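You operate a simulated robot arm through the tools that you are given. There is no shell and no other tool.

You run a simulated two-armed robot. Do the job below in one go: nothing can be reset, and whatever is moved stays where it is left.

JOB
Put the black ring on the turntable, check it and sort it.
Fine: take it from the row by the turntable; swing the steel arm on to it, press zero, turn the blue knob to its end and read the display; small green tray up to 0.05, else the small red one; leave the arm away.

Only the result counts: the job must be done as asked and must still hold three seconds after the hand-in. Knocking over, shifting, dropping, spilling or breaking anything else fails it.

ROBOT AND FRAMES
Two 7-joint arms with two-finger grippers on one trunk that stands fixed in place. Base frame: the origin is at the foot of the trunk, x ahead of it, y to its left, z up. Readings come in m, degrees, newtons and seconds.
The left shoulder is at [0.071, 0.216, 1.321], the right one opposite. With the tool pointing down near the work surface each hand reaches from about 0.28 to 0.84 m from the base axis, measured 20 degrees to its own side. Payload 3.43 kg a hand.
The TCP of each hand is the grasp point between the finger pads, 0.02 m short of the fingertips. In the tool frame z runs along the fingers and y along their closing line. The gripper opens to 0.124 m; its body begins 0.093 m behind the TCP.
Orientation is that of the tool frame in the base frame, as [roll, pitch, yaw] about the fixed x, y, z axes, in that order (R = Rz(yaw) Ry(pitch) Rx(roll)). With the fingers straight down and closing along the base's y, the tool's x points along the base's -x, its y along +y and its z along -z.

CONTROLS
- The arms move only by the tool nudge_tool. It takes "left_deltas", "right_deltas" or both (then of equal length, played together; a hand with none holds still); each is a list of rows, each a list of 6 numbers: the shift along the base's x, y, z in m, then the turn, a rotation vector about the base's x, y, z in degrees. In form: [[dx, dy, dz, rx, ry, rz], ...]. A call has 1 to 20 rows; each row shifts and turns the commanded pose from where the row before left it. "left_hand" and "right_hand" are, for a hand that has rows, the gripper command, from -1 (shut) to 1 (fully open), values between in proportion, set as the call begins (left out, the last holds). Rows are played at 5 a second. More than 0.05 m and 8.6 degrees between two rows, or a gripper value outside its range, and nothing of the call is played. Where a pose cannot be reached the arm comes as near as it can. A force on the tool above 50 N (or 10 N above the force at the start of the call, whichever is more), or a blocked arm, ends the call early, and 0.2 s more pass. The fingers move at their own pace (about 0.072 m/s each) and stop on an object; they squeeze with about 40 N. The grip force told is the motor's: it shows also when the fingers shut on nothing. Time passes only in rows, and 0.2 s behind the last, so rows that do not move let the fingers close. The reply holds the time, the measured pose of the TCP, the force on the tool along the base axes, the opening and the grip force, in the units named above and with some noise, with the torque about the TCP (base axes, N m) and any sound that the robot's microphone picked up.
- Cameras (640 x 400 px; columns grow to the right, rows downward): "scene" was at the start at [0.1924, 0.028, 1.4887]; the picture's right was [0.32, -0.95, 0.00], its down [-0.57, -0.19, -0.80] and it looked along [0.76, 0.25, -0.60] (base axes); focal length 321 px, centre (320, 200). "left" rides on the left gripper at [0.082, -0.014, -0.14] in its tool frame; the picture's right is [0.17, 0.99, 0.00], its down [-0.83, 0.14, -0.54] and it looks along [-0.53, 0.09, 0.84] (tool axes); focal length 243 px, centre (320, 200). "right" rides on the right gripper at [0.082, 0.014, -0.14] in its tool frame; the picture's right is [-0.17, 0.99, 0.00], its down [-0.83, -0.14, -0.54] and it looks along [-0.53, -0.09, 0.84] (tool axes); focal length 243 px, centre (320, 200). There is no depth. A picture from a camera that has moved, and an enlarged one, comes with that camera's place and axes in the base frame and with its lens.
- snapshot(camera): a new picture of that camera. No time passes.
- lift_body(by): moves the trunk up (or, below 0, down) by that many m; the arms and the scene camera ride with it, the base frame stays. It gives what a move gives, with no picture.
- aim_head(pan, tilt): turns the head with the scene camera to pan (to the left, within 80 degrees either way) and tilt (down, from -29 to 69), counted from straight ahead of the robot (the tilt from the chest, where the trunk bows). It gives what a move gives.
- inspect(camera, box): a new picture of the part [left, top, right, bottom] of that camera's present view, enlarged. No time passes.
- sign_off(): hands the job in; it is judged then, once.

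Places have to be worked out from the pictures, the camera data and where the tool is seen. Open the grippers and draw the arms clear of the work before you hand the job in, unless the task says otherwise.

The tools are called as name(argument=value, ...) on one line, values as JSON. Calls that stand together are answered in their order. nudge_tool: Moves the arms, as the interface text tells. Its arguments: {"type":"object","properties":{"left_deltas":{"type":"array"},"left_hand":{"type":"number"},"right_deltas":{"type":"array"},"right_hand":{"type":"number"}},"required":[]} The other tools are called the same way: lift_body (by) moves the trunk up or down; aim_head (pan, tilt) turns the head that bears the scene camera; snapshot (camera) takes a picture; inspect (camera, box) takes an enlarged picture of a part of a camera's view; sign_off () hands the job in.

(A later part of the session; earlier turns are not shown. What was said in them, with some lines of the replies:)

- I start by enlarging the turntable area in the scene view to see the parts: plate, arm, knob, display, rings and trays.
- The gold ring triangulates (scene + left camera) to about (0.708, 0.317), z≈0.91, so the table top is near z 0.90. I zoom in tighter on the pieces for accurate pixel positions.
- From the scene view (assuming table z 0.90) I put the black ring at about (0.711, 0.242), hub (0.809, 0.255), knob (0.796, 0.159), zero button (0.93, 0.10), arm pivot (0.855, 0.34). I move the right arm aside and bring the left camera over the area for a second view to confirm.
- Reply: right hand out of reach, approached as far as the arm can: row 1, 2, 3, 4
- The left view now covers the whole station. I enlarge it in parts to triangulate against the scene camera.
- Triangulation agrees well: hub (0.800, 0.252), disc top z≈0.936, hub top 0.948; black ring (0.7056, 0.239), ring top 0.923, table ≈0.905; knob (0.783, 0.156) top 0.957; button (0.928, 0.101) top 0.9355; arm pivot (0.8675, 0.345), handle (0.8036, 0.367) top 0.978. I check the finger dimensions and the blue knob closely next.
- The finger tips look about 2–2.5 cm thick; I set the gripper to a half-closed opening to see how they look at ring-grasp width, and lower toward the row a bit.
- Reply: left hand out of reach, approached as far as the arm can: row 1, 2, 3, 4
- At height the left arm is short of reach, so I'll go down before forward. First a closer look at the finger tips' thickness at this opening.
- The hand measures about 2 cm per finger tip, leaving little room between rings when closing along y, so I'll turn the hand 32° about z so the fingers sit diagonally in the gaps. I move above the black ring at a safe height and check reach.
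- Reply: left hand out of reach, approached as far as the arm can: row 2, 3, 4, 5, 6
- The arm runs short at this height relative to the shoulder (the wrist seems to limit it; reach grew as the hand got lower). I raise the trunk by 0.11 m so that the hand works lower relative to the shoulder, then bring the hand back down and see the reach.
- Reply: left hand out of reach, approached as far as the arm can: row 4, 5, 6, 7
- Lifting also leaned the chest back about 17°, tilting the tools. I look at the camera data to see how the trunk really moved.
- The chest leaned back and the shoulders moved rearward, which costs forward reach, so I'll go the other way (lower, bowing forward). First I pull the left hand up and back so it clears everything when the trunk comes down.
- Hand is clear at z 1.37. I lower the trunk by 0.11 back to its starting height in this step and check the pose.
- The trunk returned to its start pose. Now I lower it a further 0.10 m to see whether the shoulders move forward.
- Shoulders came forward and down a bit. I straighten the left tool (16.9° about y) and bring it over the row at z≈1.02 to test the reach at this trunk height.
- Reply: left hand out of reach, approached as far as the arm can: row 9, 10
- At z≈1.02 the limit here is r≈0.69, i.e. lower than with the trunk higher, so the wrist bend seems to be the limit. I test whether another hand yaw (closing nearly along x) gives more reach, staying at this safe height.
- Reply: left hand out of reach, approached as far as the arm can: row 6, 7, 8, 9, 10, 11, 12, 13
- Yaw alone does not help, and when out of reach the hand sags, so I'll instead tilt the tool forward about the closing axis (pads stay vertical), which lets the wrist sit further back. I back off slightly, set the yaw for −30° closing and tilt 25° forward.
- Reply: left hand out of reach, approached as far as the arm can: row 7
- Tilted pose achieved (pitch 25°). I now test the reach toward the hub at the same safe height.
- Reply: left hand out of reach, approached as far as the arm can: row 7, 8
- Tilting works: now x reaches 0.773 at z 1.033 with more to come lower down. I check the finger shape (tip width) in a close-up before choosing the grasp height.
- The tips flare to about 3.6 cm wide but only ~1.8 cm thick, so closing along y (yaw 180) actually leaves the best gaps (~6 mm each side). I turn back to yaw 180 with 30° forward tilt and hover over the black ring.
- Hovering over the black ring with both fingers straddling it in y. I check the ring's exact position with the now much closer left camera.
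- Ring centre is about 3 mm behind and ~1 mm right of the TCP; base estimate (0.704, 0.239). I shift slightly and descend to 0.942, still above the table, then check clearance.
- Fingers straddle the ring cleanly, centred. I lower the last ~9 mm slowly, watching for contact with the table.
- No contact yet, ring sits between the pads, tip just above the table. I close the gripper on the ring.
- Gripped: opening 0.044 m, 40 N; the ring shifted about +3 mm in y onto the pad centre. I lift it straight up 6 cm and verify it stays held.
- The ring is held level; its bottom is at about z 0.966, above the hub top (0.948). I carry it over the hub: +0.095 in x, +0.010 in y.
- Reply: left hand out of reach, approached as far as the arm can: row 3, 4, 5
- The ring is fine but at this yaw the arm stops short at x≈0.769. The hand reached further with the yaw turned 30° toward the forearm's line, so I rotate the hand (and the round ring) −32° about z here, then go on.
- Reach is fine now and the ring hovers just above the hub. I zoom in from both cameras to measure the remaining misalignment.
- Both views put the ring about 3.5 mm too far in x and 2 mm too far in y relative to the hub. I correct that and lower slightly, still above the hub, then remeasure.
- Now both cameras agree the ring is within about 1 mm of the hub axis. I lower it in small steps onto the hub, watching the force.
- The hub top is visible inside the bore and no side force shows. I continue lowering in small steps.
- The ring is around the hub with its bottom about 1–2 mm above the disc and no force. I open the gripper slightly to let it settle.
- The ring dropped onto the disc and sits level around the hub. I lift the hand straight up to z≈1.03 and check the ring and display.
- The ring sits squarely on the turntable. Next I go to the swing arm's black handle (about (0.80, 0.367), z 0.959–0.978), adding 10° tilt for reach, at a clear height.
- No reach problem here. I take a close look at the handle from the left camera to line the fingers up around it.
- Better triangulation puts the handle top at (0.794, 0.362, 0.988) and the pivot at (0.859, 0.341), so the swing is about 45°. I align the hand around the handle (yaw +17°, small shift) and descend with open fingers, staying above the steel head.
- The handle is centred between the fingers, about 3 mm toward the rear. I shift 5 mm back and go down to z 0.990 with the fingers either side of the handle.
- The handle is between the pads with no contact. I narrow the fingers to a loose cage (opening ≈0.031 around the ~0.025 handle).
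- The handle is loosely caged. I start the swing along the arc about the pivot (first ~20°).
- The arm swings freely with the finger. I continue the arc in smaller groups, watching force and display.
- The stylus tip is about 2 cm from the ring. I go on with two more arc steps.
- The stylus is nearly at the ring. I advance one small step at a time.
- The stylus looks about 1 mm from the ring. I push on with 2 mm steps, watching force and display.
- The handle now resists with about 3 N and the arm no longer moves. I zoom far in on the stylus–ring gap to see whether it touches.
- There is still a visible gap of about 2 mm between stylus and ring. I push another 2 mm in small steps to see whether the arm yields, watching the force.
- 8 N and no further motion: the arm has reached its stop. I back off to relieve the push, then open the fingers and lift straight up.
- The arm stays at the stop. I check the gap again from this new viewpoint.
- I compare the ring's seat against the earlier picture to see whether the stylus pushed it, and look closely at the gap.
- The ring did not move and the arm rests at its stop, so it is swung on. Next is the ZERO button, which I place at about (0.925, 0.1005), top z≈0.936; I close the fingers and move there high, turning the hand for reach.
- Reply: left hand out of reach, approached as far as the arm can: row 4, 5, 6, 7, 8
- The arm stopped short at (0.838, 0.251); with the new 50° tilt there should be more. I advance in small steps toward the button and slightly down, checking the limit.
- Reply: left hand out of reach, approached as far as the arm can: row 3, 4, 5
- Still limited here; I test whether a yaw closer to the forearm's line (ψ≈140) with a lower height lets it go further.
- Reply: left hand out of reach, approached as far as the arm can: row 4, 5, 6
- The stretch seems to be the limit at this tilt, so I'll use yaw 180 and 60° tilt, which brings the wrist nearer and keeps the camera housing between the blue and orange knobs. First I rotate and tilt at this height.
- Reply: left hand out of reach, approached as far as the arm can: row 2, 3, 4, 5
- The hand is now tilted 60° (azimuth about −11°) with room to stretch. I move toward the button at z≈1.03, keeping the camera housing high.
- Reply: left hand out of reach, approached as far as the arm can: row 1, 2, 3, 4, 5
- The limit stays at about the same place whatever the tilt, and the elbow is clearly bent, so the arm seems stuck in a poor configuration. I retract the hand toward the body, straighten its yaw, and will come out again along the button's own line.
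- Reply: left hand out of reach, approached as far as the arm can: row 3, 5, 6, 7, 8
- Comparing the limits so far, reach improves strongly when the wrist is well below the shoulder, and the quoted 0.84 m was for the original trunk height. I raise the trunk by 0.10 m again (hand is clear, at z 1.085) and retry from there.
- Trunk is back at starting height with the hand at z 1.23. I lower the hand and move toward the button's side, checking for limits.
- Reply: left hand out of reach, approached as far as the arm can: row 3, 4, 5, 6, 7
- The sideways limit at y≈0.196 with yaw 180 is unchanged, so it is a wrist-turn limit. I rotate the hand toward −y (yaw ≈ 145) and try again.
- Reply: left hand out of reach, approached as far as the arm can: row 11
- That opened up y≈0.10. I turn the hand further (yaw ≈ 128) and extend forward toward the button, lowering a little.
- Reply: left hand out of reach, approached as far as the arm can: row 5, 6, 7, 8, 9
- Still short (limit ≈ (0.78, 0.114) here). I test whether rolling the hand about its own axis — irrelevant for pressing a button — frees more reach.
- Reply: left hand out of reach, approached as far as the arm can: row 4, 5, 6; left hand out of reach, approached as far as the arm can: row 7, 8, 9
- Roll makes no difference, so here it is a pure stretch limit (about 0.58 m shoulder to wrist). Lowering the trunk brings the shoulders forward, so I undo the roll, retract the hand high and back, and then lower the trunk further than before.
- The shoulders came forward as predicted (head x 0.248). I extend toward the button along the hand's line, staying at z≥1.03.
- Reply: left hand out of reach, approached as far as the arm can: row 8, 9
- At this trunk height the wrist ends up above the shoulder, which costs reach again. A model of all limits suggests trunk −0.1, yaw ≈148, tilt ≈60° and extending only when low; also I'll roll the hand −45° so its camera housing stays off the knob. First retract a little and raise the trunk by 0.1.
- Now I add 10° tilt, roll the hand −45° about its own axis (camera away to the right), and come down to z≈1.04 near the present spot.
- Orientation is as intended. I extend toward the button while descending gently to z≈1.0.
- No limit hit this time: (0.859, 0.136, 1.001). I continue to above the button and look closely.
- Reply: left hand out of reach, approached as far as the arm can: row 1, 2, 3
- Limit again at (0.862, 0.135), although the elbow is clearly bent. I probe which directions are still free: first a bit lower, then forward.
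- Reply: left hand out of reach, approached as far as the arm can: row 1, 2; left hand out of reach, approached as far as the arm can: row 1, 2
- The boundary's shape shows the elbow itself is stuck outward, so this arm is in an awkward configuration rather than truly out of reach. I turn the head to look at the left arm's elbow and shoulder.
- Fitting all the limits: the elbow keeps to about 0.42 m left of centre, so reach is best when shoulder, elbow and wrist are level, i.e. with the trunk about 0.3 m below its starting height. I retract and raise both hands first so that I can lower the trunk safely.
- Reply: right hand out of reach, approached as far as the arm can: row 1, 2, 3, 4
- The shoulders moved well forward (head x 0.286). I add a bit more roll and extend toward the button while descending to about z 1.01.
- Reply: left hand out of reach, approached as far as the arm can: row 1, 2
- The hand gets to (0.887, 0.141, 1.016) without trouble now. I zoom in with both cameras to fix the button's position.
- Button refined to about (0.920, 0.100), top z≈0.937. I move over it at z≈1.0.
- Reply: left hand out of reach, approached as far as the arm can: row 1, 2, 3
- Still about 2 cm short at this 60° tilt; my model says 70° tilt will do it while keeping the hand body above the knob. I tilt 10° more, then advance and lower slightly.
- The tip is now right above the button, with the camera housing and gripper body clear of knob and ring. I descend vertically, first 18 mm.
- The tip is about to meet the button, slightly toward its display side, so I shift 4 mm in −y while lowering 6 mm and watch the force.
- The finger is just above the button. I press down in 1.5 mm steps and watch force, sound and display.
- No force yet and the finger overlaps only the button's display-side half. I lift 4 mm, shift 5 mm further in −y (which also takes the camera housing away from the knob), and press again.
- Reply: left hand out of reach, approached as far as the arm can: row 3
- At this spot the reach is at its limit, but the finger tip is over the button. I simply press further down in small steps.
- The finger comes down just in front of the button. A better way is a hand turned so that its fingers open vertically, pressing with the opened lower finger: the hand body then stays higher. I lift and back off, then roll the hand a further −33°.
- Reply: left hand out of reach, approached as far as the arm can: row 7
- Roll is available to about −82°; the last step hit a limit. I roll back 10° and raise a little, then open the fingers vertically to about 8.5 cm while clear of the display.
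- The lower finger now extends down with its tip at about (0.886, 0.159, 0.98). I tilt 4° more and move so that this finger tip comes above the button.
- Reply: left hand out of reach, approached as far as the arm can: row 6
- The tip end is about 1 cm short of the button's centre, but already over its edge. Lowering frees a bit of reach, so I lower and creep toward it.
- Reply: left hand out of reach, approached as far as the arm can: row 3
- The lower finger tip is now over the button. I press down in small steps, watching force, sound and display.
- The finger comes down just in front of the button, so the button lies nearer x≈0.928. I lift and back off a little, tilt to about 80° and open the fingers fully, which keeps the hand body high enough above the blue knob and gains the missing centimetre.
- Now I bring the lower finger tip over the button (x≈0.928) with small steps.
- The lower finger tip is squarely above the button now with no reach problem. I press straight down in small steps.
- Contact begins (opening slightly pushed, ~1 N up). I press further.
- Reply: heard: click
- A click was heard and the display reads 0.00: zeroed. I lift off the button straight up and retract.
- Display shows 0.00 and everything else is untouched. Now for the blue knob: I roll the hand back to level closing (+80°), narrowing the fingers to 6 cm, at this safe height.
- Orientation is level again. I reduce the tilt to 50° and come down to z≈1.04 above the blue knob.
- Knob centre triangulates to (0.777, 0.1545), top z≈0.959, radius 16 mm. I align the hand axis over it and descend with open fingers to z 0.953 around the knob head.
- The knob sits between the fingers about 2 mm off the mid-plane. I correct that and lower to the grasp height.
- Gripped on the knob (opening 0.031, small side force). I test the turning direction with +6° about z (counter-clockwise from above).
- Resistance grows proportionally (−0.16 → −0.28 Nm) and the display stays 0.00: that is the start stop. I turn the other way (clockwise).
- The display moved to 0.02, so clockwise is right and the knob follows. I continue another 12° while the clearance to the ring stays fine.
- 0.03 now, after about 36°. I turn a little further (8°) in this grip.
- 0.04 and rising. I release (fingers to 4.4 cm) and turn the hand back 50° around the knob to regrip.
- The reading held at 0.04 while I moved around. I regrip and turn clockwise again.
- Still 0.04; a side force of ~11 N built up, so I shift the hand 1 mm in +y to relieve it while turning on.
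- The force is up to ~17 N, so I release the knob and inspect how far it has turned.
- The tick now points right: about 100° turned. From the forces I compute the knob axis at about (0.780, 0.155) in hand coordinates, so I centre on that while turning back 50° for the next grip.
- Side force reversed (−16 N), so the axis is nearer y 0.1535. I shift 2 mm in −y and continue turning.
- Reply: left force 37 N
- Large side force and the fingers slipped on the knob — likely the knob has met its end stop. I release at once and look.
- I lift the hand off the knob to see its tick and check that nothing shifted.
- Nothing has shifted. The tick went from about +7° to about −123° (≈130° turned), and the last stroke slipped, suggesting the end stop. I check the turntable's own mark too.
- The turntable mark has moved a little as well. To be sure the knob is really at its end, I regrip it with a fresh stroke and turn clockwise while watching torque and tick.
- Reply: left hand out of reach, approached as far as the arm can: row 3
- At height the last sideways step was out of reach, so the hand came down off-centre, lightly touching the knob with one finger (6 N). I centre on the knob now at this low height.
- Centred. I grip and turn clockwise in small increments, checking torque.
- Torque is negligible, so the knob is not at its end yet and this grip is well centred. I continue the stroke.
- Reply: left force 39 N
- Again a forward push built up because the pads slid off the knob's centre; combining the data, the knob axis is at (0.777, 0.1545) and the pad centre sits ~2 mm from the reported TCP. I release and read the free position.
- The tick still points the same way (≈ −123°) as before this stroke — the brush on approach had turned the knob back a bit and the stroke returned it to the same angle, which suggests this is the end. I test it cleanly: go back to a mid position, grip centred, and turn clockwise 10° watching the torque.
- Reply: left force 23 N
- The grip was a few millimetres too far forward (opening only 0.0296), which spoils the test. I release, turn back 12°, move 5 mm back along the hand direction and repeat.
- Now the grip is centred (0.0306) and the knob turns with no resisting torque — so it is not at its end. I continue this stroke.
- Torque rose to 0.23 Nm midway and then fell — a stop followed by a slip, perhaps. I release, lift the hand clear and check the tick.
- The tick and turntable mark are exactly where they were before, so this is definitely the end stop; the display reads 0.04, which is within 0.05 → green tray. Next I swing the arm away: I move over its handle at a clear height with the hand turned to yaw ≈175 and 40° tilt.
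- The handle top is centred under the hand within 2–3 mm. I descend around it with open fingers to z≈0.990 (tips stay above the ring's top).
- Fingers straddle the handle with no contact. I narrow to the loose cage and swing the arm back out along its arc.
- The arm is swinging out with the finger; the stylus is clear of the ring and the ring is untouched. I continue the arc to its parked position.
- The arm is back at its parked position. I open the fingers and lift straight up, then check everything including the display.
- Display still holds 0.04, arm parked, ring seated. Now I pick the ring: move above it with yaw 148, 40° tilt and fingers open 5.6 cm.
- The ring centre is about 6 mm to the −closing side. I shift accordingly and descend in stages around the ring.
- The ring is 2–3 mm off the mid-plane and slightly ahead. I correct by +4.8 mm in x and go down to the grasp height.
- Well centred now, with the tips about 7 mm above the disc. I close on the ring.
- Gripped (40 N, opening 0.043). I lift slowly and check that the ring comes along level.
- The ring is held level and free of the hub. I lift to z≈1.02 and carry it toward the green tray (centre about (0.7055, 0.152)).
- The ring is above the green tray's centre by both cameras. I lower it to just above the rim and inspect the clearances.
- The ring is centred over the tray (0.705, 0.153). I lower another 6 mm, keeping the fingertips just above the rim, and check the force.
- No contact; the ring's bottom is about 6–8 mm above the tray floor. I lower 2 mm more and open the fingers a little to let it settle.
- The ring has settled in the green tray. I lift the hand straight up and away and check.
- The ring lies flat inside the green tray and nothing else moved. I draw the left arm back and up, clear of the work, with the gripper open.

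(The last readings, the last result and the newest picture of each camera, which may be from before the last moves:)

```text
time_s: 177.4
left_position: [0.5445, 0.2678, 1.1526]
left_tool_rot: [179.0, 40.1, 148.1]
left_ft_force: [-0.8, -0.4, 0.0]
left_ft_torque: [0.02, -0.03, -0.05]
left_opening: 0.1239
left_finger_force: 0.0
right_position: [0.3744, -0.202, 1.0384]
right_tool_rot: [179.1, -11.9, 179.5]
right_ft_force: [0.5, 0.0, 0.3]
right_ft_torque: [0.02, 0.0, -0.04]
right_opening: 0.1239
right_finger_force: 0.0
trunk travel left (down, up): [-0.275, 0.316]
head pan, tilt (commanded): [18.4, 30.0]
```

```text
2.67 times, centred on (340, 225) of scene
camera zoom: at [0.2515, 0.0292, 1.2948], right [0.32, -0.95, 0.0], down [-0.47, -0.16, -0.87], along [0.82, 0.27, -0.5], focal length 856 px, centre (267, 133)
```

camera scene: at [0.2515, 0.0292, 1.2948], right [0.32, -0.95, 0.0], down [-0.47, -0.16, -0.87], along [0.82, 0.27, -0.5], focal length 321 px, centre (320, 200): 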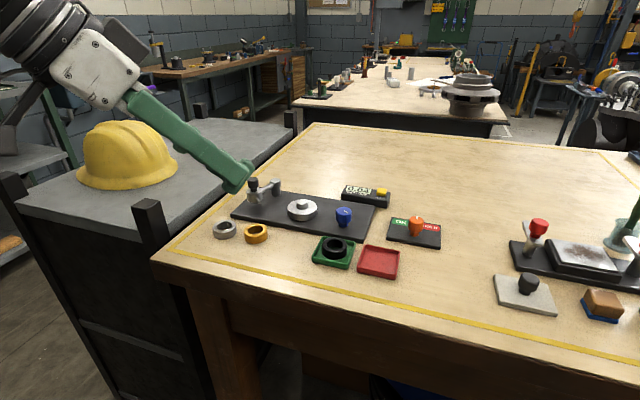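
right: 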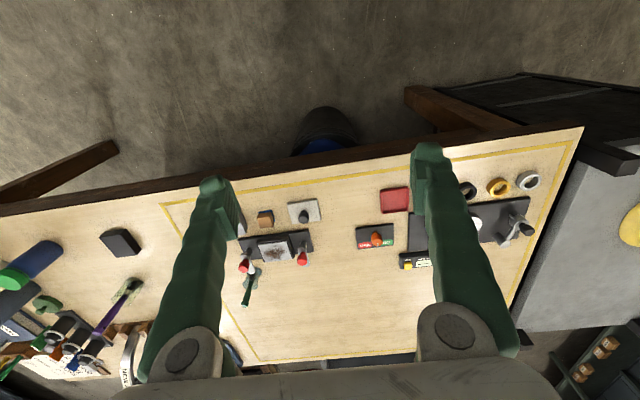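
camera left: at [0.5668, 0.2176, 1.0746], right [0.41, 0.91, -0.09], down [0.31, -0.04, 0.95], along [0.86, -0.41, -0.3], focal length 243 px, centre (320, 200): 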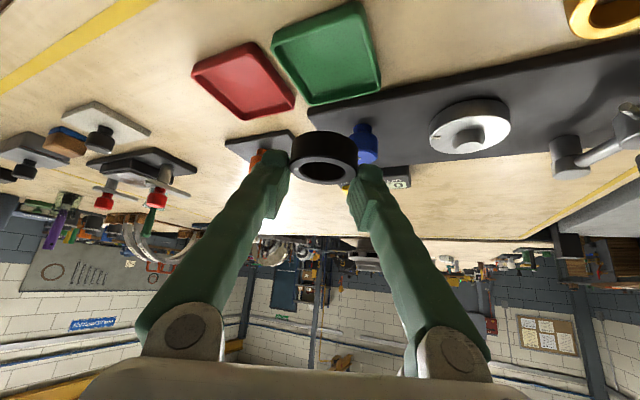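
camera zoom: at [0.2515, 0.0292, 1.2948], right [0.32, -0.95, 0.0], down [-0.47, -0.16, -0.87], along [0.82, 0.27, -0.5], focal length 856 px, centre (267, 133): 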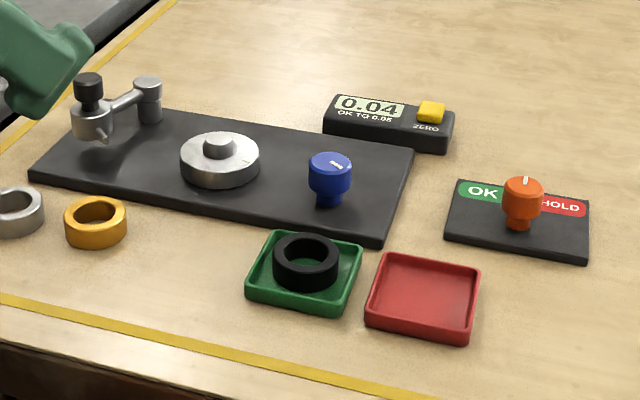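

The ring sits in the green tray, the steel arm is parked, the display holds 0.04 and all other items are where they were. I move the left hand a bit further back and let a moment pass before handing in.

nudge_tool(left_deltas=[[-0.03, 0.02, 0.02, 0, 0, 0], [-0.03, 0.02, 0.02, 0, 0, 0], [0, 0, 0, 0, 0, 0], [0, 0, 0, 0, 0, 0]])

inspect(camera="scene", box=[220, 150, 460, 300])

```text
time_s: 178.4
left_position: [0.4847, 0.3075, 1.1935]
left_tool_rot: [179.1, 40.1, 148.1]
left_ft_force: [0.0, -0.2, 0.1]
left_ft_torque: [-0.03, -0.04, -0.03]
left_opening: 0.1242
left_finger_force: 0.0
right_position: [0.3751, -0.2025, 1.038]
right_tool_rot: [179.3, -11.9, 179.5]
right_ft_force: [-0.1, -0.1, 0.1]
right_ft_torque: [-0.02, -0.03, -0.01]
right_opening: 0.1239
right_finger_force: 0.1
trunk travel left (down, up): [-0.275, 0.316]
head pan, tilt (commanded): [18.4, 30.0]
```

```text
2.67 times, centred on (340, 225) of scene
camera zoom: at [0.251, 0.0295, 1.2949], right [0.32, -0.95, 0.0], down [-0.47, -0.16, -0.87], along [0.82, 0.27, -0.5], focal length 856 px, centre (267, 133)
```

zoom: 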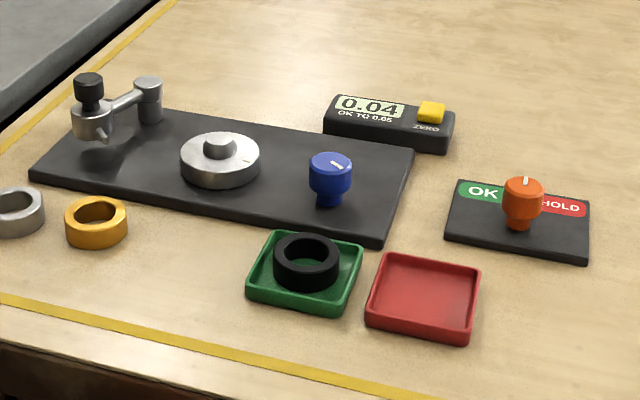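

Everything is stable: black ring flat in the green tray (0.04 ≤ 0.05), steel arm away, both hands open and clear. I hand the job in.

sign_off()

```text
The job is handed in.
```

The black ring measured 0.04, within the 0.05 limit, so I put it in the small green tray and handed the job in.

- **Check:** I set the ring on the turntable, swung the steel arm on to its stop and pressed zero, which read 0.00. I then turned the blue knob clockwise until it would go no further. The display still reads 0.04.
- **Stylus gap:** With the arm against its stop, the camera still showed about 2 mm between stylus and ring. The display rose normally as the knob turned, so I took the reading as good.
- **Knob:** The grip slipped a few times, and while re-approaching I brushed the knob lightly. Three separate strokes ended at the same tick mark, so I take that as its end.
- **Final state:** The arm is back at its parked position, and both hands are open and clear. In the last pictures the other rings, the red tray and the orange OK/HOLD knob are where they started.
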